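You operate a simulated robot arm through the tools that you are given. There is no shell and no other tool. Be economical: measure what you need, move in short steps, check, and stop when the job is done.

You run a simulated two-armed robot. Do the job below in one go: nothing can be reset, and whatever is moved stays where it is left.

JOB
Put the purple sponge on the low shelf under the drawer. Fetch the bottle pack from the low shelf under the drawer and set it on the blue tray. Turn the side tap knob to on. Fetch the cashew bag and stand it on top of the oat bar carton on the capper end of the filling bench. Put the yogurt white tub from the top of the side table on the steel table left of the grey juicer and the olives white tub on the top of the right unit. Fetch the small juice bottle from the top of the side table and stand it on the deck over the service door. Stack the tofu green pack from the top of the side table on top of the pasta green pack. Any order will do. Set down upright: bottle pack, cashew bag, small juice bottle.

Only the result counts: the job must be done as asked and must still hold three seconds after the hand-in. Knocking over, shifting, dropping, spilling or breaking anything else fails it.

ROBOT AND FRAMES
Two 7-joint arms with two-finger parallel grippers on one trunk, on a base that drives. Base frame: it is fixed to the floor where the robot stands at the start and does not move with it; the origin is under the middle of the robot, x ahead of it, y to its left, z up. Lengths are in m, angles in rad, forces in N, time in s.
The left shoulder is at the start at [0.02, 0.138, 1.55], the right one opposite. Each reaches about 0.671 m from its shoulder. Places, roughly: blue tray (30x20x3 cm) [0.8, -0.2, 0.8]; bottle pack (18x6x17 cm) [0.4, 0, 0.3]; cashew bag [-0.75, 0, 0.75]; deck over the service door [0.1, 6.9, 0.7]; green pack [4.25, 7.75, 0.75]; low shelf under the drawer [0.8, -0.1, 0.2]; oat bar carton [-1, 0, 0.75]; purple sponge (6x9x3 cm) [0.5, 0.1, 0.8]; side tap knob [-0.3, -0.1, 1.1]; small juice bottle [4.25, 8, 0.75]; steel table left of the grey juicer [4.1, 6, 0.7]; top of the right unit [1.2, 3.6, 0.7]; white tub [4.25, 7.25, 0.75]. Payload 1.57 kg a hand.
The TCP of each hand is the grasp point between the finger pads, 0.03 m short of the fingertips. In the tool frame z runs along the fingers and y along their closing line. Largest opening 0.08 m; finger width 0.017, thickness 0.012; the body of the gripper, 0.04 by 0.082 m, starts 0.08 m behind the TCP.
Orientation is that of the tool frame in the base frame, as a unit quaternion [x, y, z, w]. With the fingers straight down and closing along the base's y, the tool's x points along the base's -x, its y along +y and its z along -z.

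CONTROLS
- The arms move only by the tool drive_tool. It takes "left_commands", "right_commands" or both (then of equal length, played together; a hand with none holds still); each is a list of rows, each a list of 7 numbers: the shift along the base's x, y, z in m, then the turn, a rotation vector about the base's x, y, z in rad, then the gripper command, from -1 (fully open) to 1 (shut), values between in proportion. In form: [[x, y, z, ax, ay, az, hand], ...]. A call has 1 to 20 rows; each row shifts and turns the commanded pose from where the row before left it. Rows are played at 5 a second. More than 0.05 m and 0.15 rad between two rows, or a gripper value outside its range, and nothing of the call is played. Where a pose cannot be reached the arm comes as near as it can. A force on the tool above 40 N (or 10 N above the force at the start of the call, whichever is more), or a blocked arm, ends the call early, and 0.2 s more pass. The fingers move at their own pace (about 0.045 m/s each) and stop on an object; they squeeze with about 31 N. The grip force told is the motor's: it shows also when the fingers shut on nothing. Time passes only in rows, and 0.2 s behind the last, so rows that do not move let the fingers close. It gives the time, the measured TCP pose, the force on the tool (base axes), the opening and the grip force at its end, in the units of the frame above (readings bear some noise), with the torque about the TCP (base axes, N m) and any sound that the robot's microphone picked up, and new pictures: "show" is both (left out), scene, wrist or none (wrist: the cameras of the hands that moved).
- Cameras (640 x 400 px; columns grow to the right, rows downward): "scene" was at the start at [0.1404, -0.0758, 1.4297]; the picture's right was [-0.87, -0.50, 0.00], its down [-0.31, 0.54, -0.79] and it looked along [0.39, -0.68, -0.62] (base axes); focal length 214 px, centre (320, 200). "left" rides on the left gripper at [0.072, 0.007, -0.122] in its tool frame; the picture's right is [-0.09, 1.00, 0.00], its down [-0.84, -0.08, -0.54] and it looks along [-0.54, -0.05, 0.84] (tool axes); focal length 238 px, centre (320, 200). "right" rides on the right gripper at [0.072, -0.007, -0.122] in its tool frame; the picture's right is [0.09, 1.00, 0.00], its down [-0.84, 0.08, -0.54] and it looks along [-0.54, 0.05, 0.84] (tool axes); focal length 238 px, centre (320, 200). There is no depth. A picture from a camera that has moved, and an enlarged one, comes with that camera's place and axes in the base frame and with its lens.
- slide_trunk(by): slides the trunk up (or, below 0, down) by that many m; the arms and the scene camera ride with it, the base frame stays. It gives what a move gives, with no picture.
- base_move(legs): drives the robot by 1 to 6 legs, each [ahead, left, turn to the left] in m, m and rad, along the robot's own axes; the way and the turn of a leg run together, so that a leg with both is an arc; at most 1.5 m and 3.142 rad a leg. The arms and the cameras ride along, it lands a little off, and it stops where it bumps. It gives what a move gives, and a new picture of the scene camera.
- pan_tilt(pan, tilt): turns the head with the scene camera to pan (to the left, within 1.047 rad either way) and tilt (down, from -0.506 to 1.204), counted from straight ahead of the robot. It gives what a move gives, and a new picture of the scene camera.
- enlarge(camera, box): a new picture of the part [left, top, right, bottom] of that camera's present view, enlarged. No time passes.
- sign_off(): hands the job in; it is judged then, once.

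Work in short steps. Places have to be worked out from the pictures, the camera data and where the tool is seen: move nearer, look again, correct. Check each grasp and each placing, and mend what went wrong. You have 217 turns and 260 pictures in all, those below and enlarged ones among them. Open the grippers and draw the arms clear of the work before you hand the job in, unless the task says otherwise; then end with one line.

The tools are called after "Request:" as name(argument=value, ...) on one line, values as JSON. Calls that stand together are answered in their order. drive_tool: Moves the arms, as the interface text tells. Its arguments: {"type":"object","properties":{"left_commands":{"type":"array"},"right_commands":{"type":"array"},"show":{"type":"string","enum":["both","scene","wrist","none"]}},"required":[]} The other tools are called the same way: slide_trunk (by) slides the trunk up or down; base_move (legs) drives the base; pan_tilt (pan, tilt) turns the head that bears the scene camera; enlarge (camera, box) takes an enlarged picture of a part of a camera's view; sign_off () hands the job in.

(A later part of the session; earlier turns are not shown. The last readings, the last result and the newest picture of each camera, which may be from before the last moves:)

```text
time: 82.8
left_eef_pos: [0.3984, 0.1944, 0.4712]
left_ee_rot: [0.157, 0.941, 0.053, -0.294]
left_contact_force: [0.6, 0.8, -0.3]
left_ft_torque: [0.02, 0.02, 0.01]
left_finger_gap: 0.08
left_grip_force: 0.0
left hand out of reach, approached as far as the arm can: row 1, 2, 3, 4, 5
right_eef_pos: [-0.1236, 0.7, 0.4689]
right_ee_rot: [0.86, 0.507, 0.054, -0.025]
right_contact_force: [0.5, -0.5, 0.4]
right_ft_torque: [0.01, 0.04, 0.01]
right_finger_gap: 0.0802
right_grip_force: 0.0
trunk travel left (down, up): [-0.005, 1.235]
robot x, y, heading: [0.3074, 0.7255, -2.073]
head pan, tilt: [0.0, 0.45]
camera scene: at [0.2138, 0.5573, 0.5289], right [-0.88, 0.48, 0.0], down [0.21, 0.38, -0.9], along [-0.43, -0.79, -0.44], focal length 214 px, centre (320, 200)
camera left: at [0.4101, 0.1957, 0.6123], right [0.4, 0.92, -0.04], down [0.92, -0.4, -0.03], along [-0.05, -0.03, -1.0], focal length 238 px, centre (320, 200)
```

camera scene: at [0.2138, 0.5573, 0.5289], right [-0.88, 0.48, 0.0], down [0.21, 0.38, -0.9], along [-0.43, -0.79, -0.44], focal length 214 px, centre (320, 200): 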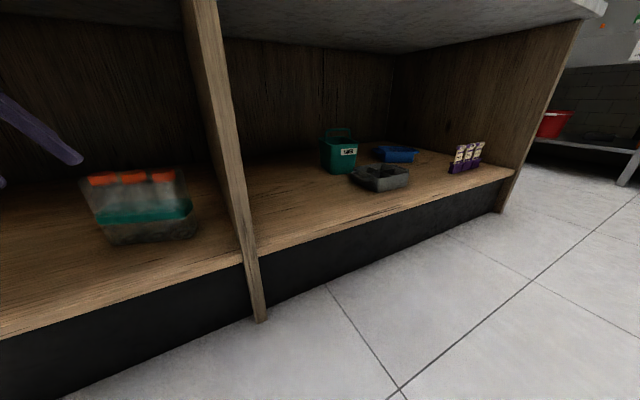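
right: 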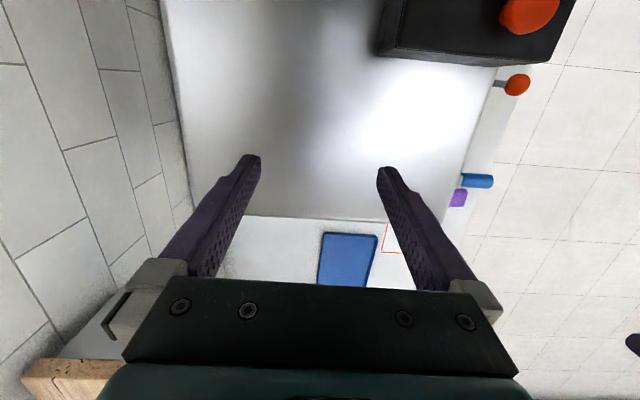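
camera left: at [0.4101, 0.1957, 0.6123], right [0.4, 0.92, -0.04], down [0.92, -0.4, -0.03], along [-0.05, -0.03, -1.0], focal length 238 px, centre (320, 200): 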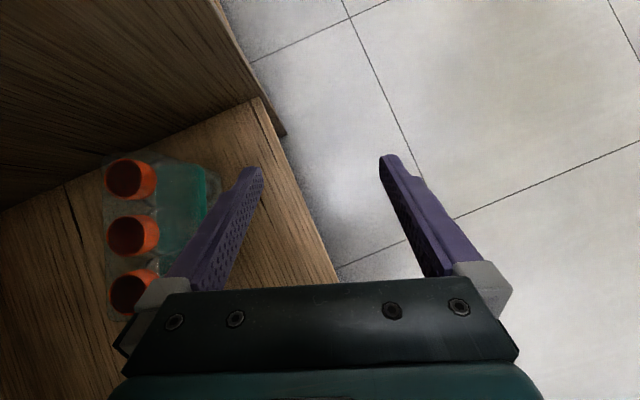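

Excellent top view: pack centre ≈(0.355, −0.003), caps near z≈0.37–0.39. I lower the hand slightly and drive in again.

Request:
drive_tool(left_commands=[[0.01, 0.02, -0.015, 0, 0, 0, -1], [0.01, 0.02, -0.015, 0, 0, 0, -1], [0, 0.02, 0, 0, 0, 0, -1]], show="none")

Request:
base_move(legs=[[0.18, 0.09, 0]])

Request:
drive_tool(left_commands=[[0, 0, 0, 0, 0, 0, -1]], show="wrist")

```text
time: 83.6
left_eef_pos: [0.3953, 0.194, 0.4686]
left_ee_rot: [0.156, 0.942, 0.054, -0.292]
left_contact_force: [-0.2, 0.0, -0.1]
left_ft_torque: [0.04, -0.01, 0.02]
left_finger_gap: 0.0801
left_grip_force: 0.0
left hand out of reach, approached as far as the arm can: row 1, 2, 3
right_eef_pos: [-0.1244, 0.7013, 0.4695]
right_ee_rot: [0.861, 0.506, 0.053, -0.025]
right_contact_force: [-0.1, -0.6, 0.0]
right_ft_torque: [0.0, 0.0, -0.05]
right_finger_gap: 0.0799
right_grip_force: 0.2
trunk travel left (down, up): [-0.005, 1.235]
robot x, y, heading: [0.3065, 0.728, -2.071]
head pan, tilt: [0.0, 0.45]
```

```text
time: 85.2
left_eef_pos: [0.3822, 0.0391, 0.4457]
left_ee_rot: [0.153, 0.941, 0.069, -0.295]
left_contact_force: [0.2, 1.6, -0.6]
left_ft_torque: [-0.2, 0.06, 0.16]
left_finger_gap: 0.0801
left_grip_force: 0.1
right_eef_pos: [-0.1343, 0.5487, 0.4622]
right_ee_rot: [0.861, 0.504, 0.061, -0.039]
right_contact_force: [-1.2, 0.4, -3.3]
right_ft_torque: [-0.05, -0.09, -0.06]
right_finger_gap: 0.0797
right_grip_force: 0.1
trunk travel left (down, up): [-0.005, 1.235]
robot x, y, heading: [0.2987, 0.5255, -2.074]
head pan, tilt: [0.0, 0.45]
camera scene: at [0.2014, 0.4014, 0.5166], right [-0.88, 0.48, 0.02], down [0.21, 0.41, -0.89], along [-0.43, -0.77, -0.46], focal length 214 px, centre (320, 200)
```

scene: 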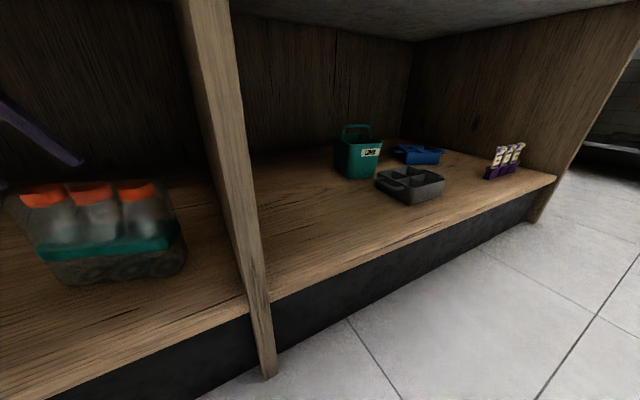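

```text
time: 85.8
left_eef_pos: [0.3812, 0.0302, 0.4472]
left_ee_rot: [0.156, 0.94, 0.067, -0.295]
left_contact_force: [0.4, 0.1, 0.8]
left_ft_torque: [-0.03, 0.02, 0.02]
left_finger_gap: 0.08
left_grip_force: 0.1
right_eef_pos: [-0.1368, 0.5393, 0.461]
right_ee_rot: [0.861, 0.504, 0.059, -0.038]
right_contact_force: [0.3, 0.0, -0.3]
right_ft_torque: [0.02, -0.03, 0.0]
right_finger_gap: 0.0799
right_grip_force: 0.0
trunk travel left (down, up): [-0.005, 1.235]
robot x, y, heading: [0.2969, 0.5277, -2.072]
head pan, tilt: [0.0, 0.45]
stopped in row 1 (left hand): the arm was blocked; the commanded pose is now the measured one
camera left: at [0.3935, 0.0279, 0.5873], right [0.4, 0.92, -0.02], down [0.91, -0.4, -0.04], along [-0.05, 0.0, -1.0], focal length 238 px, centre (320, 200)
```

left: 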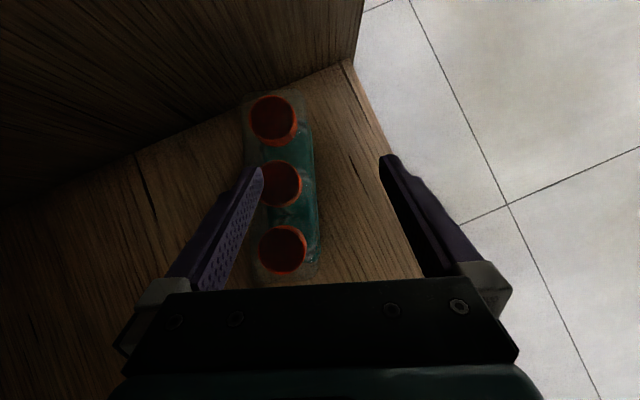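

The torso bumps the bench again and leans; I back off to relieve it. New plan: face straight, and tilt the hand the other way (fingers pointing down and +x, wrist nearer the robot side).

Request:
base_move(legs=[[-0.3, -0.1, 0], [0, 0, 0.5]])

Request:
drive_tool(left_commands=[[-0.01, 0.02, 0, -0.043, -0.136, -0.02, -1], [-0.01, 0.02, 0, -0.043, -0.136, -0.02, -1], [-0.01, 0.02, 0, -0.043, -0.136, -0.02, -1], [-0.01, 0.02, 0, -0.043, -0.136, -0.02, -1], [-0.01, 0.01, 0, -0.043, -0.136, 0, -1], [-0.01, 0.01, 0, -0.043, -0.136, 0, -1], [-0.01, 0, 0, -0.043, -0.136, 0, -1]])

```text
time: 87.0
left_eef_pos: [0.3754, 0.0299, 0.4465]
left_ee_rot: [0.159, 0.938, 0.066, -0.301]
left_contact_force: [0.2, -0.2, 0.7]
left_ft_torque: [-0.02, 0.01, 0.02]
left_finger_gap: 0.0802
left_grip_force: 0.1
right_eef_pos: [-0.1375, 0.542, 0.4659]
right_ee_rot: [0.862, 0.502, 0.053, -0.039]
right_contact_force: [-0.8, -1.3, -0.7]
right_ft_torque: [-0.01, -0.02, 0.04]
right_finger_gap: 0.0799
right_grip_force: 0.1
trunk travel left (down, up): [-0.005, 1.235]
robot x, y, heading: [0.3151, 0.5288, -2.078]
head pan, tilt: [0.0, 0.45]
stopped in leg 1: the robot was blocked; the commanded pose is now the measured one
camera scene: at [0.1981, 0.393, 0.5169], right [-0.87, 0.49, 0.02], down [0.2, 0.4, -0.89], along [-0.44, -0.78, -0.45], focal length 214 px, centre (320, 200)
```

scene: 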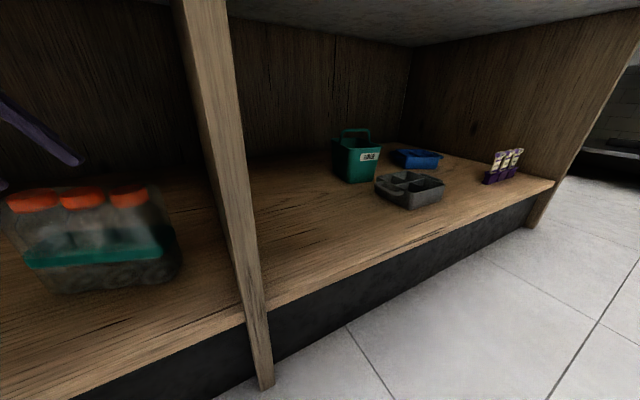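

```text
time: 88.5
left_eef_pos: [0.3169, 0.1289, 0.4534]
left_ee_rot: [0.199, 0.968, 0.023, 0.151]
left_contact_force: [2.2, -1.4, 1.1]
left_ft_torque: [0.15, 0.42, 0.08]
left_finger_gap: 0.08
left_grip_force: 0.0
left hand out of reach, approached as far as the arm can: row 1
right_eef_pos: [-0.1384, 0.5429, 0.4654]
right_ee_rot: [0.862, 0.503, 0.054, -0.04]
right_contact_force: [0.2, 1.5, -0.1]
right_ft_torque: [0.02, 0.0, 0.01]
right_finger_gap: 0.0801
right_grip_force: 0.0
trunk travel left (down, up): [-0.005, 1.235]
robot x, y, heading: [0.3137, 0.5309, -2.085]
head pan, tilt: [0.0, 0.45]
stopped in row 7 (left hand): the force on the tool passed its limit at 111 N (the readings are from after the stop); the commanded pose is now the measured one
camera scene: at [0.1983, 0.3932, 0.5169], right [-0.87, 0.49, 0.02], down [0.2, 0.4, -0.89], along [-0.44, -0.78, -0.45], focal length 214 px, centre (320, 200)
camera left: at [0.2205, 0.1644, 0.5499], right [0.46, 0.88, 0.13], down [0.54, -0.39, 0.74], along [0.71, -0.27, -0.65], focal length 238 px, centre (320, 200)
```

scene: 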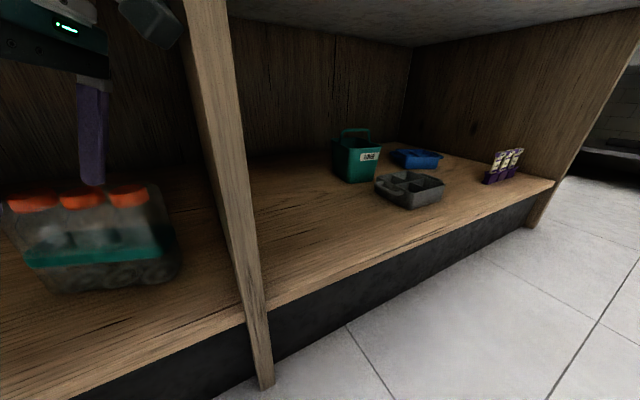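
left: 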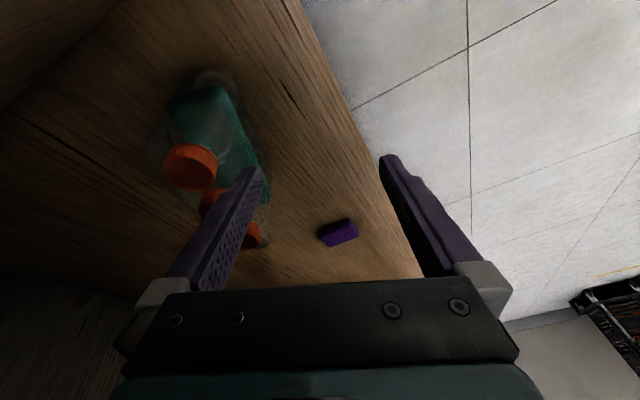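

The base was blocked while leaning and the hand brushed the divider. I move the hand away from the divider and retreat straight backward.

Request:
drive_tool(left_commands=[[0.03, 0, 0.0, 0, 0, 0, -1], [0.02, 0, 0, 0, 0, 0, -1]], show="none")

Request:
base_move(legs=[[-0.08, 0, 0]])

```text
time: 89.3
left_eef_pos: [0.368, 0.1291, 0.4512]
left_ee_rot: [0.199, 0.968, 0.023, 0.151]
left_contact_force: [-0.5, 0.7, -0.5]
left_ft_torque: [0.01, 0.01, 0.0]
left_finger_gap: 0.0801
left_grip_force: 0.1
right_eef_pos: [-0.138, 0.5426, 0.4656]
right_ee_rot: [0.863, 0.502, 0.053, -0.04]
right_contact_force: [0.7, -0.5, 0.2]
right_ft_torque: [0.02, -0.03, 0.01]
right_finger_gap: 0.0799
right_grip_force: 0.1
trunk travel left (down, up): [-0.005, 1.235]
robot x, y, heading: [0.3137, 0.5306, -2.077]
head pan, tilt: [0.0, 0.45]
stopped in row 2 (left hand): the arm was blocked; the commanded pose is now the measured one
```

```text
time: 90.4
left_eef_pos: [0.3566, 0.1283, 0.452]
left_ee_rot: [0.201, 0.97, 0.017, 0.135]
left_contact_force: [0.5, -0.4, 0.3]
left_ft_torque: [0.01, -0.01, -0.05]
left_finger_gap: 0.0802
left_grip_force: 0.1
right_eef_pos: [-0.1468, 0.5429, 0.4807]
right_ee_rot: [0.864, 0.5, 0.039, -0.045]
right_contact_force: [-1.2, 0.4, -0.8]
right_ft_torque: [0.03, -0.02, -0.02]
right_finger_gap: 0.08
right_grip_force: 0.0
trunk travel left (down, up): [-0.005, 1.235]
robot x, y, heading: [0.3514, 0.5366, -2.079]
head pan, tilt: [0.0, 0.45]
camera scene: at [0.1909, 0.3928, 0.5215], right [-0.87, 0.49, 0.05], down [0.17, 0.4, -0.9], along [-0.46, -0.78, -0.43], focal length 214 px, centre (320, 200)
```

scene: 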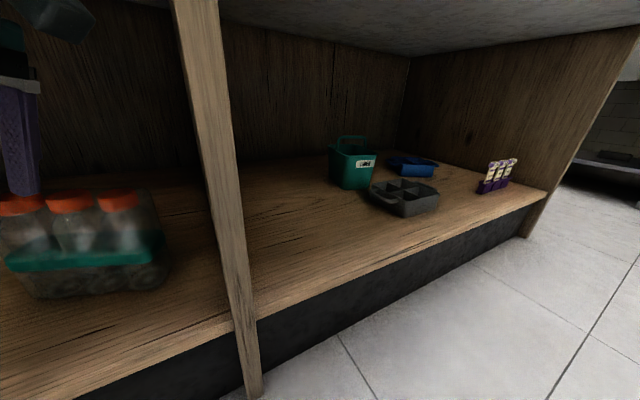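

Something on the left (likely the elbow against the drawer box) is catching. I undo the lean by moving −x first, then pure +y.

Request:
base_move(legs=[[0.024, -0.044, 0]])

Request:
pan_tilt(pan=1.0, tilt=-0.2)

```text
time: 91.3
left_eef_pos: [0.3713, 0.1299, 0.4524]
left_ee_rot: [0.202, 0.967, 0.023, 0.156]
left_contact_force: [0.7, -0.5, 0.5]
left_ft_torque: [0.01, -0.02, 0.01]
left_finger_gap: 0.0803
left_grip_force: 0.0
right_eef_pos: [-0.1339, 0.5442, 0.4613]
right_ee_rot: [0.863, 0.5, 0.058, -0.035]
right_contact_force: [0.3, -0.5, 0.5]
right_ft_torque: [0.0, -0.01, 0.01]
right_finger_gap: 0.0799
right_grip_force: 0.0
trunk travel left (down, up): [-0.005, 1.235]
robot x, y, heading: [0.3033, 0.5324, -2.087]
head pan, tilt: [0.0, 0.45]
camera scene: at [0.2019, 0.3942, 0.5153], right [-0.87, 0.49, 0.01], down [0.21, 0.4, -0.89], along [-0.44, -0.78, -0.45], focal length 214 px, centre (320, 200)
```

scene: 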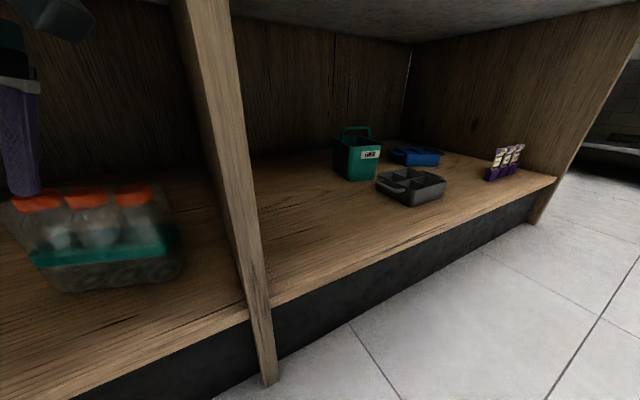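

```text
time: 92.6
left_eef_pos: [0.3707, 0.1301, 0.4517]
left_ee_rot: [0.201, 0.967, 0.024, 0.156]
left_contact_force: [-0.1, 0.1, -0.6]
left_ft_torque: [-0.02, 0.02, -0.03]
left_finger_gap: 0.08
left_grip_force: 0.1
right_eef_pos: [-0.1329, 0.5453, 0.4607]
right_ee_rot: [0.863, 0.5, 0.059, -0.035]
right_contact_force: [0.1, -0.3, -0.2]
right_ft_torque: [-0.02, -0.02, -0.02]
right_finger_gap: 0.08
right_grip_force: 0.0
trunk travel left (down, up): [-0.005, 1.235]
robot x, y, heading: [0.3027, 0.5323, -2.082]
head pan, tilt: [1.0, -0.201]
camera scene: at [0.286, 0.4001, 0.5743], right [-0.88, -0.47, -0.01], down [0.09, -0.15, -0.98], along [0.46, -0.87, 0.18], focal length 214 px, centre (320, 200)
```

scene: 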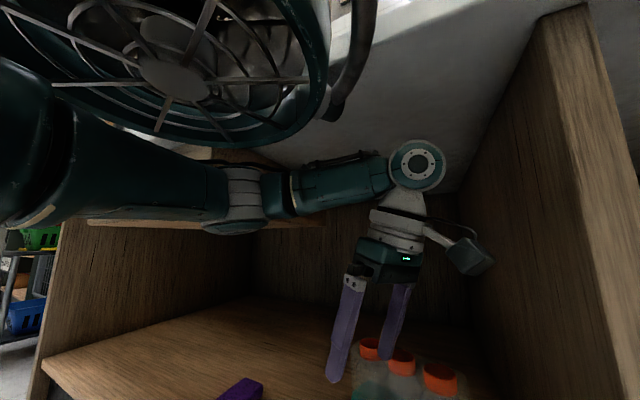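

The view shows why: a ducted-fan ring of the robot, ahead-left at about bench height, hits the bench edge. I retreat in pure +y.

Request:
base_move(legs=[[-0.13, -0.072, 0]])

```text
time: 93.7
left_eef_pos: [0.3708, 0.13, 0.4518]
left_ee_rot: [0.2, 0.967, 0.024, 0.154]
left_contact_force: [0.2, -0.1, -0.6]
left_ft_torque: [0.0, -0.01, -0.01]
left_finger_gap: 0.0799
left_grip_force: 0.0
right_eef_pos: [-0.1343, 0.5447, 0.4615]
right_ee_rot: [0.863, 0.501, 0.058, -0.037]
right_contact_force: [0.3, 0.7, -1.3]
right_ft_torque: [0.02, 0.0, 0.0]
right_finger_gap: 0.0799
right_grip_force: 0.0
trunk travel left (down, up): [-0.005, 1.235]
robot x, y, heading: [0.3035, 0.5309, -2.083]
head pan, tilt: [1.0, -0.201]
stopped in leg 1: the robot was blocked; the commanded pose is now the measured one
camera scene: at [0.2856, 0.4006, 0.5745], right [-0.88, -0.47, -0.01], down [0.09, -0.15, -0.98], along [0.46, -0.87, 0.18], focal length 214 px, centre (320, 200)
```

scene: 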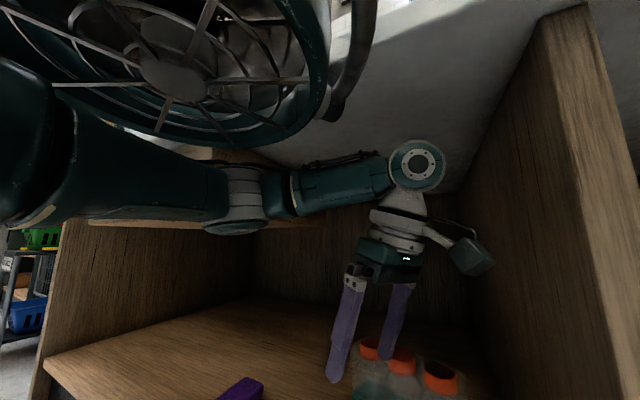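

The duct ring is jammed at the bench lip. Turning left should swing that front-left duct away from the bench; I do that in a small step.

Request:
base_move(legs=[[0, 0, 0.2]])

```text
time: 94.9
left_eef_pos: [0.3698, 0.1303, 0.4511]
left_ee_rot: [0.106, 0.986, 0.03, 0.128]
left_contact_force: [-0.5, -0.2, 0.2]
left_ft_torque: [-0.02, -0.01, 0.02]
left_finger_gap: 0.0797
left_grip_force: 0.0
right_eef_pos: [-0.2036, 0.4401, 0.4863]
right_ee_rot: [0.811, 0.582, 0.029, -0.052]
right_contact_force: [-1.0, 0.3, 0.4]
right_ft_torque: [-0.01, 0.01, 0.02]
right_finger_gap: 0.0802
right_grip_force: 0.0
trunk travel left (down, up): [-0.005, 1.235]
robot x, y, heading: [0.2995, 0.5325, -1.886]
head pan, tilt: [1.0, -0.201]
camera scene: at [0.241, 0.3812, 0.5778], right [-0.77, -0.63, 0.04], down [0.07, -0.15, -0.99], along [0.63, -0.76, 0.16], focal length 214 px, centre (320, 200)
```

scene: 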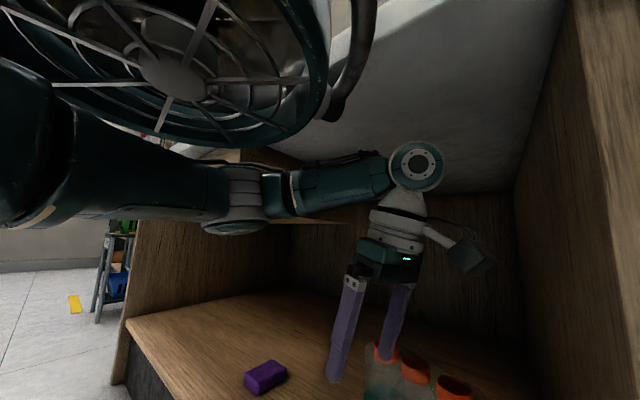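

Curiously the left TCP stayed fixed in the world while the body turned about it. I test by moving the left hand itself a little (+y, slightly down).

Request:
drive_tool(left_commands=[[0, 0.02, -0.005, 0, 0, 0, -1], [0, 0.02, -0.005, 0, 0, 0, -1], [0, 0.02, 0, 0, 0, 0, -1]], show="scene")

```text
time: 95.9
left_eef_pos: [0.3724, 0.1894, 0.443]
left_ee_rot: [0.114, 0.984, 0.031, 0.132]
left_contact_force: [-0.4, 0.3, 0.1]
left_ft_torque: [0.0, -0.03, -0.02]
left_finger_gap: 0.08
left_grip_force: 0.0
right_eef_pos: [-0.1974, 0.4505, 0.4818]
right_ee_rot: [0.816, 0.575, 0.034, -0.05]
right_contact_force: [1.3, -0.4, -0.2]
right_ft_torque: [0.0, -0.03, 0.0]
right_finger_gap: 0.08
right_grip_force: 0.1
trunk travel left (down, up): [-0.005, 1.235]
robot x, y, heading: [0.2974, 0.5288, -1.909]
head pan, tilt: [1.0, -0.201]
stopped in row 3 (left hand): the arm was blocked; the commanded pose is now the measured one
camera scene: at [0.2462, 0.3839, 0.5772], right [-0.78, -0.62, 0.03], down [0.07, -0.14, -0.99], along [0.62, -0.77, 0.16], focal length 214 px, centre (320, 200)
```

scene: 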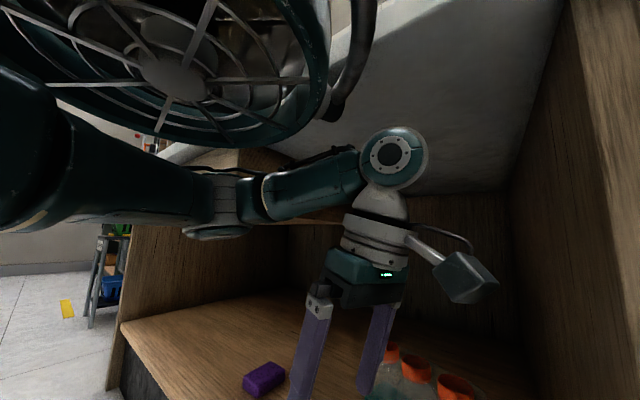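

The hand is free, so the body is what's pinned. I look down to see what it is touching.

Request:
pan_tilt(pan=-1.0, tilt=-0.4)

Request:
pan_tilt(pan=0.3, tilt=-0.5)

```text
time: 97.8
left_eef_pos: [0.3727, 0.1908, 0.442]
left_ee_rot: [0.113, 0.985, 0.029, 0.131]
left_contact_force: [0.2, 0.3, 0.7]
left_ft_torque: [0.02, 0.0, 0.03]
left_finger_gap: 0.08
left_grip_force: 0.1
right_eef_pos: [-0.1978, 0.4491, 0.4835]
right_ee_rot: [0.815, 0.576, 0.032, -0.051]
right_contact_force: [-0.8, 0.3, -1.1]
right_ft_torque: [0.0, -0.02, 0.0]
right_finger_gap: 0.0801
right_grip_force: 0.0
trunk travel left (down, up): [-0.005, 1.235]
robot x, y, heading: [0.3008, 0.5306, -1.903]
head pan, tilt: [-1.0, -0.4]
camera scene: at [0.1242, 0.4312, 0.6002], right [-0.24, 0.97, 0.02], down [-0.43, -0.08, -0.9], along [-0.87, -0.22, 0.43], focal length 214 px, centre (320, 200)
```

scene: 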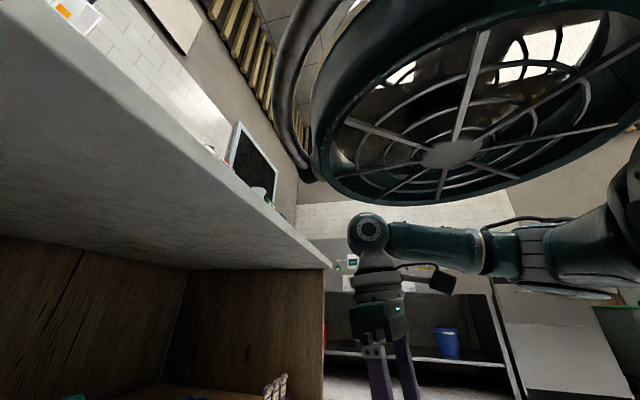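

```text
time: 99.3
left_eef_pos: [0.3722, 0.1892, 0.4421]
left_ee_rot: [0.112, 0.985, 0.03, 0.129]
left_contact_force: [0.6, -0.1, -0.1]
left_ft_torque: [-0.02, 0.01, 0.01]
left_finger_gap: 0.0802
left_grip_force: 0.1
right_eef_pos: [-0.1963, 0.4495, 0.485]
right_ee_rot: [0.816, 0.575, 0.032, -0.051]
right_contact_force: [-0.7, -0.4, 0.0]
right_ft_torque: [-0.01, 0.0, 0.01]
right_finger_gap: 0.0801
right_grip_force: 0.0
trunk travel left (down, up): [-0.005, 1.235]
robot x, y, heading: [0.3012, 0.5329, -1.905]
head pan, tilt: [0.3, -0.499]
camera scene: at [0.1942, 0.3819, 0.6029], right [-1.0, 0.03, 0.05], down [-0.06, -0.47, -0.88], along [0.0, -0.88, 0.47], focal length 214 px, centre (320, 200)
```

scene: 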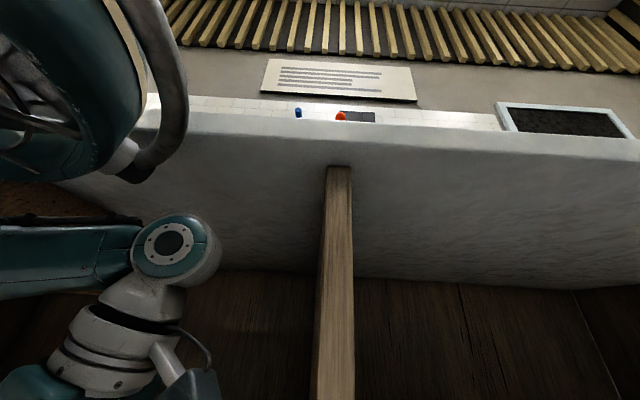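

Request:
pan_tilt(pan=1.04, tilt=-0.5)

Request:
pan_tilt(pan=0.9, tilt=0.9)

```text
time: 100.4
left_eef_pos: [0.3742, 0.1921, 0.4426]
left_ee_rot: [0.112, 0.985, 0.03, 0.131]
left_contact_force: [1.0, 0.1, -0.1]
left_ft_torque: [-0.01, 0.01, -0.03]
left_finger_gap: 0.08
left_grip_force: 0.0
right_eef_pos: [-0.1961, 0.4489, 0.4836]
right_ee_rot: [0.815, 0.576, 0.033, -0.05]
right_contact_force: [-0.3, -0.3, -0.6]
right_ft_torque: [-0.03, 0.01, -0.01]
right_finger_gap: 0.0801
right_grip_force: 0.0
trunk travel left (down, up): [-0.005, 1.235]
robot x, y, heading: [0.3002, 0.5335, -1.899]
head pan, tilt: [1.04, -0.499]
camera scene: at [0.2404, 0.3983, 0.6006], right [-0.76, -0.65, 0.03], down [0.26, -0.35, -0.9], along [0.6, -0.67, 0.44], focal length 214 px, centre (320, 200)
```

scene: 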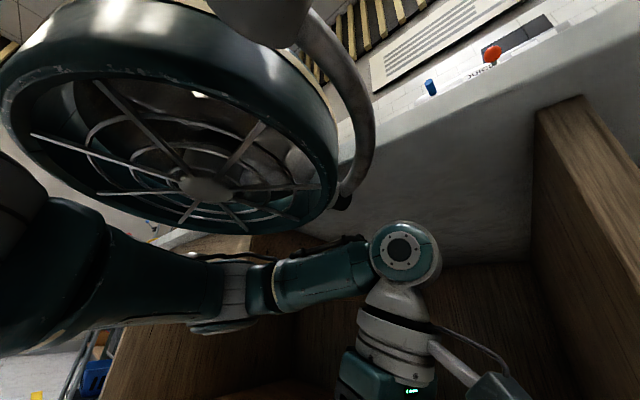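

```text
time: 101.9
left_eef_pos: [0.3745, 0.1907, 0.4423]
left_ee_rot: [0.112, 0.985, 0.029, 0.131]
left_contact_force: [-0.6, -0.4, -0.4]
left_ft_torque: [-0.01, -0.02, 0.0]
left_finger_gap: 0.0802
left_grip_force: 0.0
right_eef_pos: [-0.1954, 0.4494, 0.4836]
right_ee_rot: [0.815, 0.577, 0.033, -0.05]
right_contact_force: [0.3, -0.8, -0.1]
right_ft_torque: [-0.01, -0.02, 0.01]
right_finger_gap: 0.08
right_grip_force: 0.2
trunk travel left (down, up): [-0.005, 1.235]
robot x, y, heading: [0.3032, 0.5304, -1.903]
head pan, tilt: [0.901, 0.901]
camera scene: at [0.2319, 0.3873, 0.4808], right [-0.84, -0.54, 0.04], down [-0.46, 0.67, -0.59], along [0.29, -0.51, -0.81], focal length 214 px, centre (320, 200)
```

scene: 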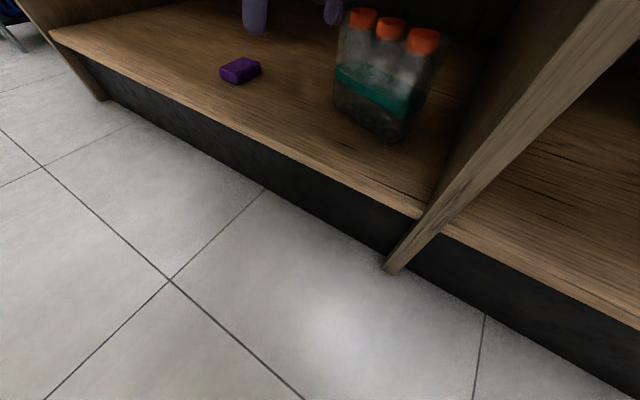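

I retry a small pure +y retreat now that the arm is drawn back.

Request:
base_move(legs=[[-0.095, -0.033, 0]])

```text
time: 103.1
left_eef_pos: [0.3785, 0.1908, 0.4416]
left_ee_rot: [0.118, 0.983, 0.03, 0.136]
left_contact_force: [-0.5, -0.6, -0.6]
left_ft_torque: [0.02, -0.04, -0.02]
left_finger_gap: 0.0799
left_grip_force: 0.1
right_eef_pos: [-0.1903, 0.4568, 0.478]
right_ee_rot: [0.818, 0.572, 0.038, -0.049]
right_contact_force: [-0.6, 0.0, -0.6]
right_ft_torque: [0.0, 0.01, -0.02]
right_finger_gap: 0.0801
right_grip_force: 0.1
trunk travel left (down, up): [-0.005, 1.235]
robot x, y, heading: [0.2975, 0.5312, -1.915]
head pan, tilt: [0.901, 0.901]
stopped in leg 1: the robot was blocked; the commanded pose is now the measured one
camera scene: at [0.2368, 0.3894, 0.4798], right [-0.85, -0.53, 0.03], down [-0.44, 0.67, -0.59], along [0.29, -0.52, -0.8], focal length 214 px, centre (320, 200)
```

scene: 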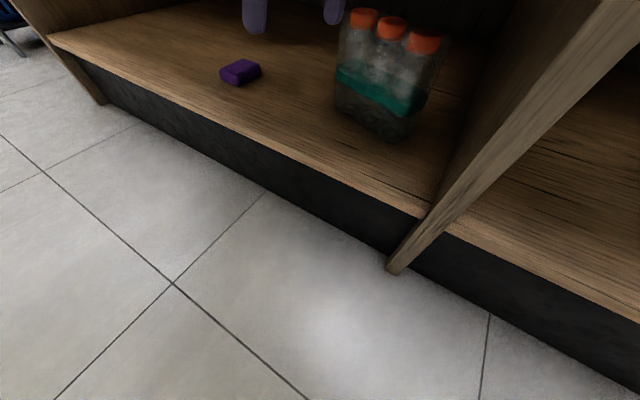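

Still pinned. I try freeing vertically: a small trunk raise.

Request:
slide_trunk(by=0.03)

```text
time: 104.0
left_eef_pos: [0.3786, 0.192, 0.4419]
left_ee_rot: [0.121, 0.983, 0.03, 0.137]
left_contact_force: [1.0, -0.1, -0.7]
left_ft_torque: [-0.02, 0.02, -0.02]
left_finger_gap: 0.08
left_grip_force: 0.0
right_eef_pos: [-0.1866, 0.4602, 0.4777]
right_ee_rot: [0.82, 0.57, 0.038, -0.048]
right_contact_force: [0.0, -0.2, -0.5]
right_ft_torque: [-0.04, 0.02, 0.0]
right_finger_gap: 0.0799
right_grip_force: 0.0
trunk travel left (down, up): [0.005, 1.245]
robot x, y, heading: [0.2971, 0.5324, -1.913]
head pan, tilt: [0.901, 0.901]
stopped: the arm was blocked; the commanded pose is now the measured one
```

The body is caught under the bench lip (it cannot rise). I press down and then retreat.

Request:
slide_trunk(by=-0.02)

Request:
base_move(legs=[[-0.05, 0, 0]])

```text
time: 104.6
left_eef_pos: [0.3781, 0.1921, 0.4421]
left_ee_rot: [0.119, 0.983, 0.03, 0.135]
left_contact_force: [0.1, 0.6, 0.5]
left_ft_torque: [0.02, -0.04, 0.01]
left_finger_gap: 0.0799
left_grip_force: 0.2
right_eef_pos: [-0.1878, 0.4576, 0.4801]
right_ee_rot: [0.819, 0.571, 0.036, -0.048]
right_contact_force: [0.8, -0.4, -0.2]
right_ft_torque: [-0.03, 0.02, -0.02]
right_finger_gap: 0.08
right_grip_force: 0.0
right hand out of reach, approached as far as the arm can: row 1
trunk travel left (down, up): [0.0, 1.24]
robot x, y, heading: [0.2951, 0.528, -1.913]
head pan, tilt: [0.901, 0.901]
```

```text
time: 105.5
left_eef_pos: [0.3744, 0.1906, 0.4425]
left_ee_rot: [0.12, 0.984, 0.027, 0.129]
left_contact_force: [0.3, -0.9, -0.5]
left_ft_torque: [-0.01, 0.01, 0.01]
left_finger_gap: 0.0801
left_grip_force: 0.1
right_eef_pos: [-0.1911, 0.458, 0.4866]
right_ee_rot: [0.82, 0.569, 0.03, -0.05]
right_contact_force: [0.2, 0.1, 0.2]
right_ft_torque: [-0.01, -0.04, -0.02]
right_finger_gap: 0.0802
right_grip_force: 0.1
trunk travel left (down, up): [0.0, 1.24]
robot x, y, heading: [0.3158, 0.5361, -1.921]
head pan, tilt: [0.901, 0.901]
camera scene: at [0.2344, 0.3892, 0.481], right [-0.85, -0.53, 0.05], down [-0.45, 0.67, -0.59], along [0.28, -0.52, -0.81], focal length 214 px, centre (320, 200)
```

scene: 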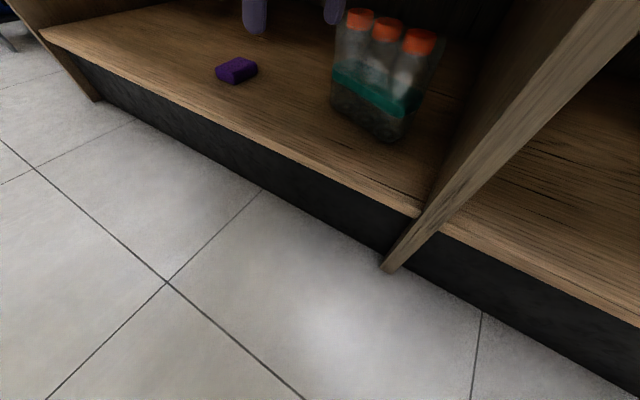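

The caught spot works out at ~(0.26 ahead, 0.25 left) of the robot, so turning further left pulls it out of the lip. I turn in two steps.

Request:
base_move(legs=[[0, 0, 0.2], [0, 0, 0.2]])

```text
time: 107.4
left_eef_pos: [0.5903, 0.2635, 0.4573]
left_ee_rot: [-0.077, 0.984, 0.056, 0.152]
left_contact_force: [0.2, 0.0, 0.1]
left_ft_torque: [0.0, 0.02, -0.01]
left_finger_gap: 0.08
left_grip_force: 0.0
right_eef_pos: [-0.0358, 0.2922, 0.4632]
right_ee_rot: [0.69, 0.721, 0.045, -0.038]
right_contact_force: [0.4, -0.7, 0.1]
right_ft_torque: [-0.01, 0.06, 0.0]
right_finger_gap: 0.0801
right_grip_force: 0.1
trunk travel left (down, up): [0.0, 1.24]
robot x, y, heading: [0.3164, 0.538, -1.522]
head pan, tilt: [0.901, 0.901]
camera scene: at [0.3827, 0.3933, 0.4858], right [-0.58, -0.81, 0.0], down [-0.64, 0.46, -0.62], along [0.51, -0.36, -0.78], focal length 214 px, centre (320, 200)
```

scene: 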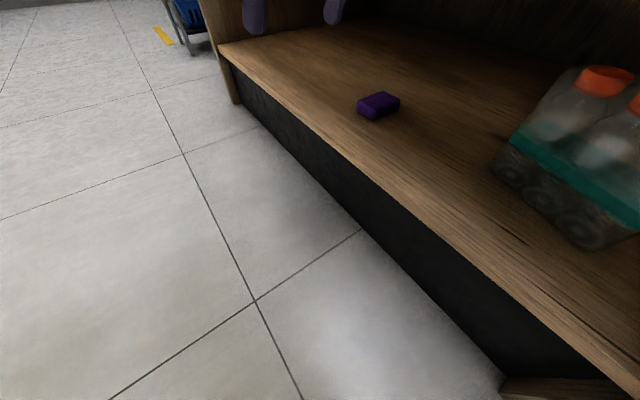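

Freed. I back away, straighten the heading and shift right; the front feet of the robot limit me to y≥0.48 here.

Request:
base_move(legs=[[-0.2, 0, -0.05], [0, -0.14, 0]])

Request:
pan_tilt(pan=0.2, tilt=0.3)

```text
time: 109.9
left_eef_pos: [0.4316, 0.4475, 0.4578]
left_ee_rot: [-0.053, 0.986, 0.052, 0.152]
left_contact_force: [0.6, 0.2, -0.4]
left_ft_torque: [-0.02, 0.0, -0.04]
left_finger_gap: 0.0802
left_grip_force: 0.2
right_eef_pos: [-0.1931, 0.5049, 0.4639]
right_ee_rot: [0.707, 0.705, 0.046, -0.038]
right_contact_force: [0.7, -0.2, -0.5]
right_ft_torque: [-0.01, 0.02, 0.0]
right_finger_gap: 0.0798
right_grip_force: 0.1
trunk travel left (down, up): [0.0, 1.24]
robot x, y, heading: [0.1731, 0.7342, -1.568]
head pan, tilt: [0.901, 0.901]
camera scene: at [0.2309, 0.5872, 0.4858], right [-0.62, -0.79, 0.0], down [-0.61, 0.49, -0.62], along [0.49, -0.38, -0.78], focal length 214 px, centre (320, 200)
```

scene: 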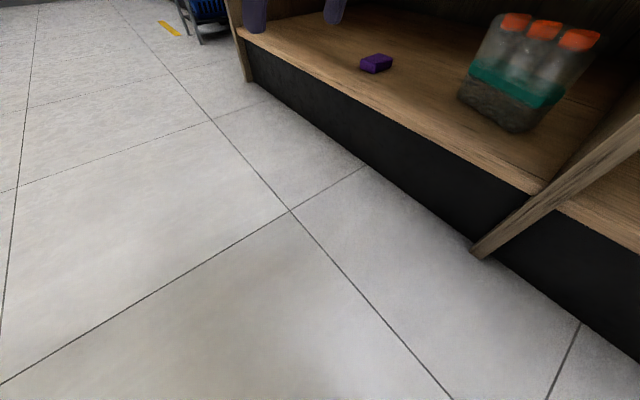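

```text
time: 111.0
left_eef_pos: [0.4295, 0.4497, 0.4556]
left_ee_rot: [-0.053, 0.986, 0.053, 0.152]
left_contact_force: [-0.4, 0.0, 0.6]
left_ft_torque: [0.03, 0.03, -0.01]
left_finger_gap: 0.0801
left_grip_force: 0.0
right_eef_pos: [-0.1951, 0.5065, 0.4641]
right_ee_rot: [0.707, 0.704, 0.047, -0.04]
right_contact_force: [-0.1, -0.1, -0.5]
right_ft_torque: [-0.01, 0.0, 0.0]
right_finger_gap: 0.08
right_grip_force: 0.0
trunk travel left (down, up): [0.0, 1.24]
robot x, y, heading: [0.17, 0.736, -1.567]
head pan, tilt: [0.201, 0.3]
camera scene: at [0.1882, 0.5426, 0.5378], right [-0.98, -0.2, 0.0], down [-0.06, 0.29, -0.96], along [0.19, -0.94, -0.3], focal length 214 px, centre (320, 200)
```

scene: 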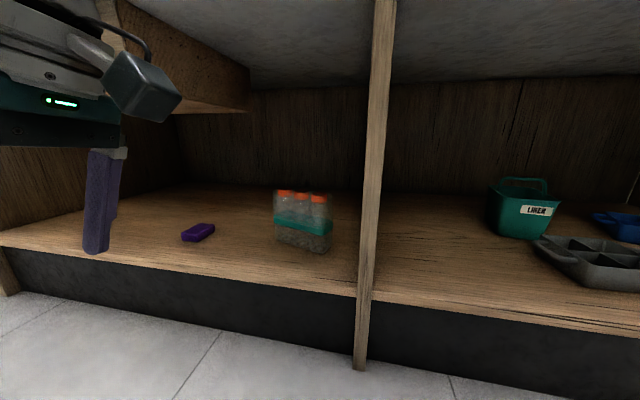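

I set the hand for the pack: closing line along (0.33, 0.94), slight 0.2 rad tilt, just in front of the shelf.

Request:
drive_tool(left_commands=[[-0.02, -0.035, -0.002, -0.009, 0.027, -0.092, -1], [-0.02, -0.035, -0.002, -0.009, 0.027, -0.092, -1], [-0.02, -0.035, -0.002, -0.009, 0.027, -0.092, -1], [-0.02, -0.035, -0.002, -0.009, 0.027, -0.092, -1], [-0.02, -0.035, -0.002, -0.009, 0.027, -0.092, -1]])

```text
time: 112.2
left_eef_pos: [0.3286, 0.2744, 0.4456]
left_ee_rot: [0.174, 0.98, -0.001, 0.092]
left_contact_force: [0.5, -0.4, 0.3]
left_ft_torque: [0.03, 0.0, -0.01]
left_finger_gap: 0.0798
left_grip_force: 0.0
right_eef_pos: [-0.1961, 0.5051, 0.4639]
right_ee_rot: [0.707, 0.704, 0.045, -0.039]
right_contact_force: [0.0, 0.2, -0.3]
right_ft_torque: [0.01, -0.03, 0.0]
right_finger_gap: 0.0801
right_grip_force: 0.0
trunk travel left (down, up): [0.0, 1.24]
robot x, y, heading: [0.1732, 0.7368, -1.575]
head pan, tilt: [0.201, 0.3]
camera scene: at [0.1863, 0.5417, 0.538], right [-0.98, -0.2, 0.0], down [-0.06, 0.29, -0.96], along [0.19, -0.94, -0.3], focal length 214 px, centre (320, 200)
camera left: at [0.2427, 0.3095, 0.5518], right [0.43, 0.9, 0.04], down [0.65, -0.34, 0.68], along [0.63, -0.26, -0.73], focal length 238 px, centre (320, 200)
```

scene: 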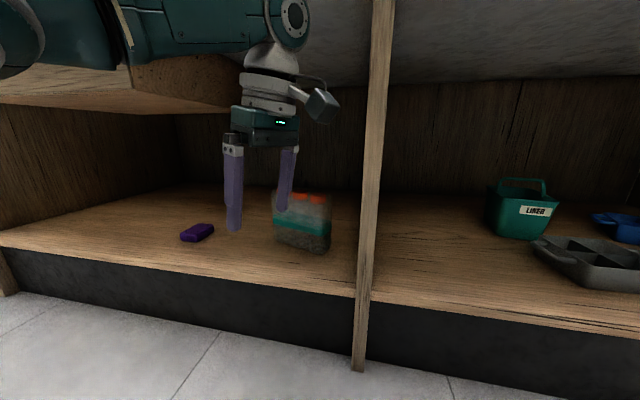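
left: 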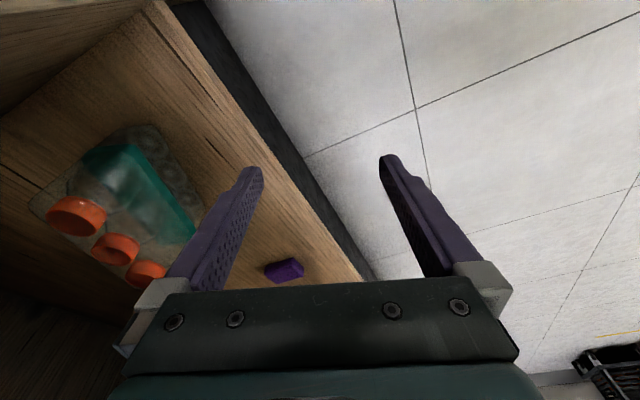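

Reach is fine here. I extend the hand a bit more to see the limit before driving in.

Request:
drive_tool(left_commands=[[0, -0.02, 0, 0, 0, 0, -1], [0, -0.02, 0, 0, 0, 0, -1]], show="none")

```text
time: 112.8
left_eef_pos: [0.3353, 0.2535, 0.4456]
left_ee_rot: [0.174, 0.98, -0.001, 0.092]
left_contact_force: [-0.8, 0.3, -0.5]
left_ft_torque: [-0.01, 0.02, 0.0]
left_finger_gap: 0.0801
left_grip_force: 0.0
left hand out of reach, approached as far as the arm can: row 2
right_eef_pos: [-0.1938, 0.5065, 0.4644]
right_ee_rot: [0.707, 0.705, 0.045, -0.038]
right_contact_force: [0.6, 0.2, 1.1]
right_ft_torque: [-0.01, 0.01, -0.02]
right_finger_gap: 0.0802
right_grip_force: 0.1
trunk travel left (down, up): [0.0, 1.24]
robot x, y, heading: [0.1713, 0.7365, -1.567]
head pan, tilt: [0.201, 0.3]
```

Limit gives just enough. Drive forward 0.245.

Request:
base_move(legs=[[0.243, 0, 0]])

Request:
drive_tool(left_commands=[[0, 0, 0, 0, 0, 0, -1]], show="wrist")

```text
time: 114.5
left_eef_pos: [0.3326, 0.0105, 0.4443]
left_ee_rot: [0.176, 0.98, -0.002, 0.091]
left_contact_force: [0.0, 0.2, 0.4]
left_ft_torque: [0.01, -0.02, -0.03]
left_finger_gap: 0.0798
left_grip_force: 0.2
right_eef_pos: [-0.1973, 0.2676, 0.4646]
right_ee_rot: [0.71, 0.702, 0.047, -0.038]
right_contact_force: [0.3, -0.4, -0.1]
right_ft_torque: [0.0, -0.02, 0.01]
right_finger_gap: 0.08
right_grip_force: 0.0
trunk travel left (down, up): [0.0, 1.24]
robot x, y, heading: [0.1725, 0.4919, -1.578]
head pan, tilt: [0.201, 0.3]
camera scene: at [0.1863, 0.3008, 0.5378], right [-0.98, -0.2, 0.0], down [-0.06, 0.29, -0.96], along [0.19, -0.94, -0.3], focal length 214 px, centre (320, 200)
```

scene: 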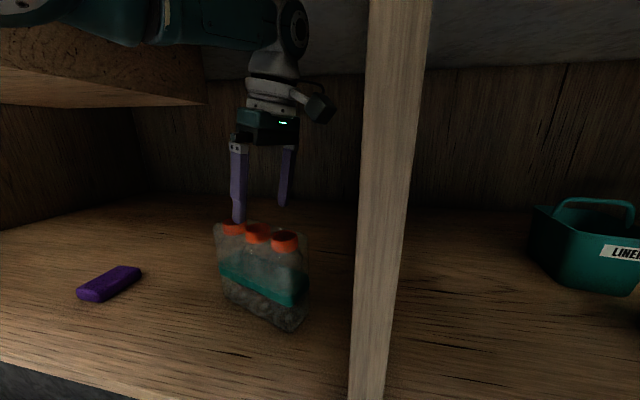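

```text
time: 114.9
left_eef_pos: [0.3332, 0.0106, 0.4461]
left_ee_rot: [0.177, 0.98, -0.002, 0.092]
left_contact_force: [0.2, 0.0, -0.4]
left_ft_torque: [0.0, -0.02, 0.0]
left_finger_gap: 0.0799
left_grip_force: 0.1
right_eef_pos: [-0.1968, 0.2667, 0.4645]
right_ee_rot: [0.71, 0.702, 0.046, -0.037]
right_contact_force: [-1.1, -0.4, 0.2]
right_ft_torque: [0.01, 0.02, -0.02]
right_finger_gap: 0.08
right_grip_force: 0.1
trunk travel left (down, up): [0.0, 1.24]
robot x, y, heading: [0.1709, 0.492, -1.58]
head pan, tilt: [0.201, 0.3]
camera left: at [0.2474, 0.0451, 0.5523], right [0.43, 0.9, 0.05], down [0.65, -0.34, 0.68], along [0.63, -0.26, -0.73], focal length 238 px, centre (320, 200)
```

left: 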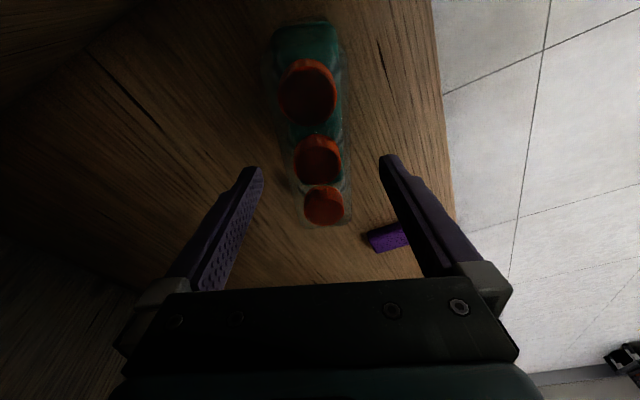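

Pack is centred between the fingers, no leaning. I descend to z≈0.36 with small corrections.

Request:
drive_tool(left_commands=[[0.005, -0.002, -0.025, 0, 0, 0, -1], [0.005, -0.002, -0.025, 0, 0, 0, -1], [0.003, -0.002, -0.02, 0, 0, 0, -1], [0, 0, -0.015, 0, 0, 0, -1]])

```text
time: 115.9
left_eef_pos: [0.3482, 0.0089, 0.3611]
left_ee_rot: [0.176, 0.98, -0.002, 0.092]
left_contact_force: [-0.1, 0.3, 0.2]
left_ft_torque: [0.05, 0.02, 0.01]
left_finger_gap: 0.0799
left_grip_force: 0.1
left hand out of reach, approached as far as the arm can: row 3
right_eef_pos: [-0.198, 0.2671, 0.4644]
right_ee_rot: [0.71, 0.702, 0.046, -0.039]
right_contact_force: [-0.2, -0.2, -0.5]
right_ft_torque: [-0.01, 0.03, -0.01]
right_finger_gap: 0.0798
right_grip_force: 0.1
trunk travel left (down, up): [0.0, 1.24]
robot x, y, heading: [0.1697, 0.4938, -1.578]
head pan, tilt: [0.201, 0.3]
camera scene: at [0.186, 0.3007, 0.5379], right [-0.98, -0.2, 0.0], down [-0.06, 0.29, -0.96], along [0.19, -0.94, -0.3], focal length 214 px, centre (320, 200)
camera left: at [0.2622, 0.0444, 0.4675], right [0.43, 0.9, 0.05], down [0.65, -0.34, 0.68], along [0.63, -0.26, -0.73], focal length 238 px, centre (320, 200)
```

scene: 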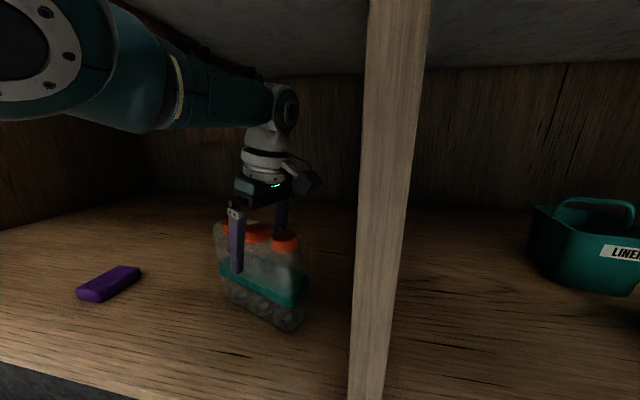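
left: 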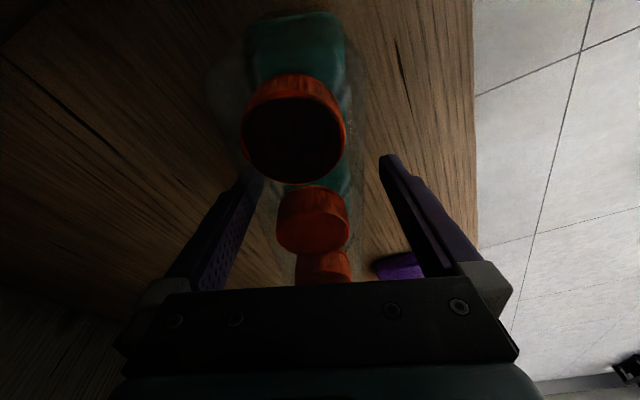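

Straddling the pack. A touch lower, then close.

Request:
drive_tool(left_commands=[[0, 0, -0.012, 0, 0, 0, -1], [0, 0, 0, 0, 0, 0, -0.2], [0, 0, 0, 0, 0, 0, 0.2], [0, 0, 0, 0, 0, 0, 1], [0, 0, 0, 0, 0, 0, 1], [0, 0, 0, 0, 0, 0, 1]], show="wrist")

```text
time: 117.3
left_eef_pos: [0.3482, 0.012, 0.3488]
left_ee_rot: [0.177, 0.98, -0.002, 0.092]
left_contact_force: [-0.2, -0.2, 0.1]
left_ft_torque: [-0.03, -0.03, 0.03]
left_finger_gap: 0.0597
left_grip_force: 31.5
left hand out of reach, approached as far as the arm can: row 1
right_eef_pos: [-0.1963, 0.2666, 0.4643]
right_ee_rot: [0.71, 0.702, 0.047, -0.039]
right_contact_force: [-0.9, 0.1, -0.9]
right_ft_torque: [0.01, 0.01, 0.0]
right_finger_gap: 0.08
right_grip_force: 0.1
trunk travel left (down, up): [0.0, 1.24]
robot x, y, heading: [0.1702, 0.4943, -1.574]
head pan, tilt: [0.201, 0.3]
camera left: at [0.2631, 0.047, 0.4562], right [0.43, 0.9, 0.05], down [0.65, -0.34, 0.68], along [0.63, -0.26, -0.73], focal length 238 px, centre (320, 200)
```

left: 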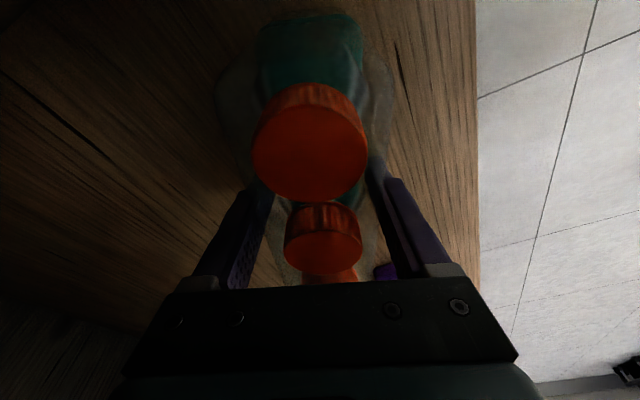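

Gripped at 6 cm. Lift 4 cm and back straight out.

Request:
drive_tool(left_commands=[[0, 0, 0.01, 0, 0, 0, 1], [0, 0.003, 0.015, 0, 0, 0, 1], [0, 0.003, 0.015, 0, 0, 0, 1]], show="scene")

Request:
base_move(legs=[[-0.5, 0, 0]])

```text
time: 118.1
left_eef_pos: [0.3472, 0.0191, 0.3888]
left_ee_rot: [0.177, 0.98, -0.002, 0.091]
left_contact_force: [-0.1, 0.6, -0.7]
left_ft_torque: [0.02, -0.02, 0.0]
left_finger_gap: 0.06
left_grip_force: 31.1
right_eef_pos: [-0.1968, 0.2682, 0.4643]
right_ee_rot: [0.71, 0.702, 0.047, -0.04]
right_contact_force: [-0.2, 0.2, -0.1]
right_ft_torque: [0.01, 0.02, -0.02]
right_finger_gap: 0.0802
right_grip_force: 0.0
trunk travel left (down, up): [0.0, 1.24]
robot x, y, heading: [0.1719, 0.4944, -1.58]
head pan, tilt: [0.201, 0.3]
camera scene: at [0.1862, 0.3006, 0.5379], right [-0.98, -0.2, 0.0], down [-0.06, 0.29, -0.96], along [0.19, -0.94, -0.3], focal length 214 px, centre (320, 200)
```

scene: 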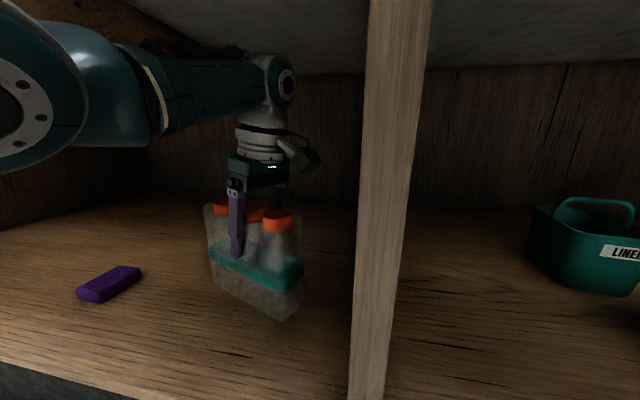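

```text
time: 121.1
left_eef_pos: [0.3517, 0.5199, 0.3898]
left_ee_rot: [0.175, 0.98, -0.003, 0.092]
left_contact_force: [0.0, -0.3, -1.7]
left_ft_torque: [0.0, 0.02, -0.01]
left_finger_gap: 0.0597
left_grip_force: 31.2
right_eef_pos: [-0.195, 0.7686, 0.4649]
right_ee_rot: [0.709, 0.703, 0.045, -0.038]
right_contact_force: [-0.6, 0.1, 0.0]
right_ft_torque: [0.03, 0.0, -0.03]
right_finger_gap: 0.0801
right_grip_force: 0.2
trunk travel left (down, up): [0.0, 1.24]
robot x, y, heading: [0.1709, 0.9981, -1.569]
head pan, tilt: [0.201, 0.3]
camera scene: at [0.1881, 0.8029, 0.5381], right [-0.98, -0.2, 0.0], down [-0.06, 0.29, -0.96], along [0.19, -0.94, -0.29], focal length 214 px, centre (320, 200)
```

scene: 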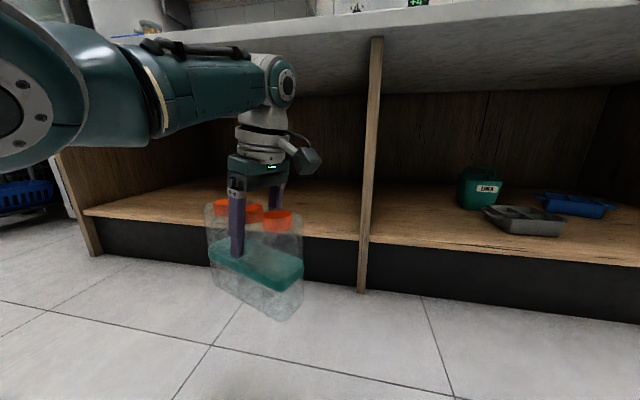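

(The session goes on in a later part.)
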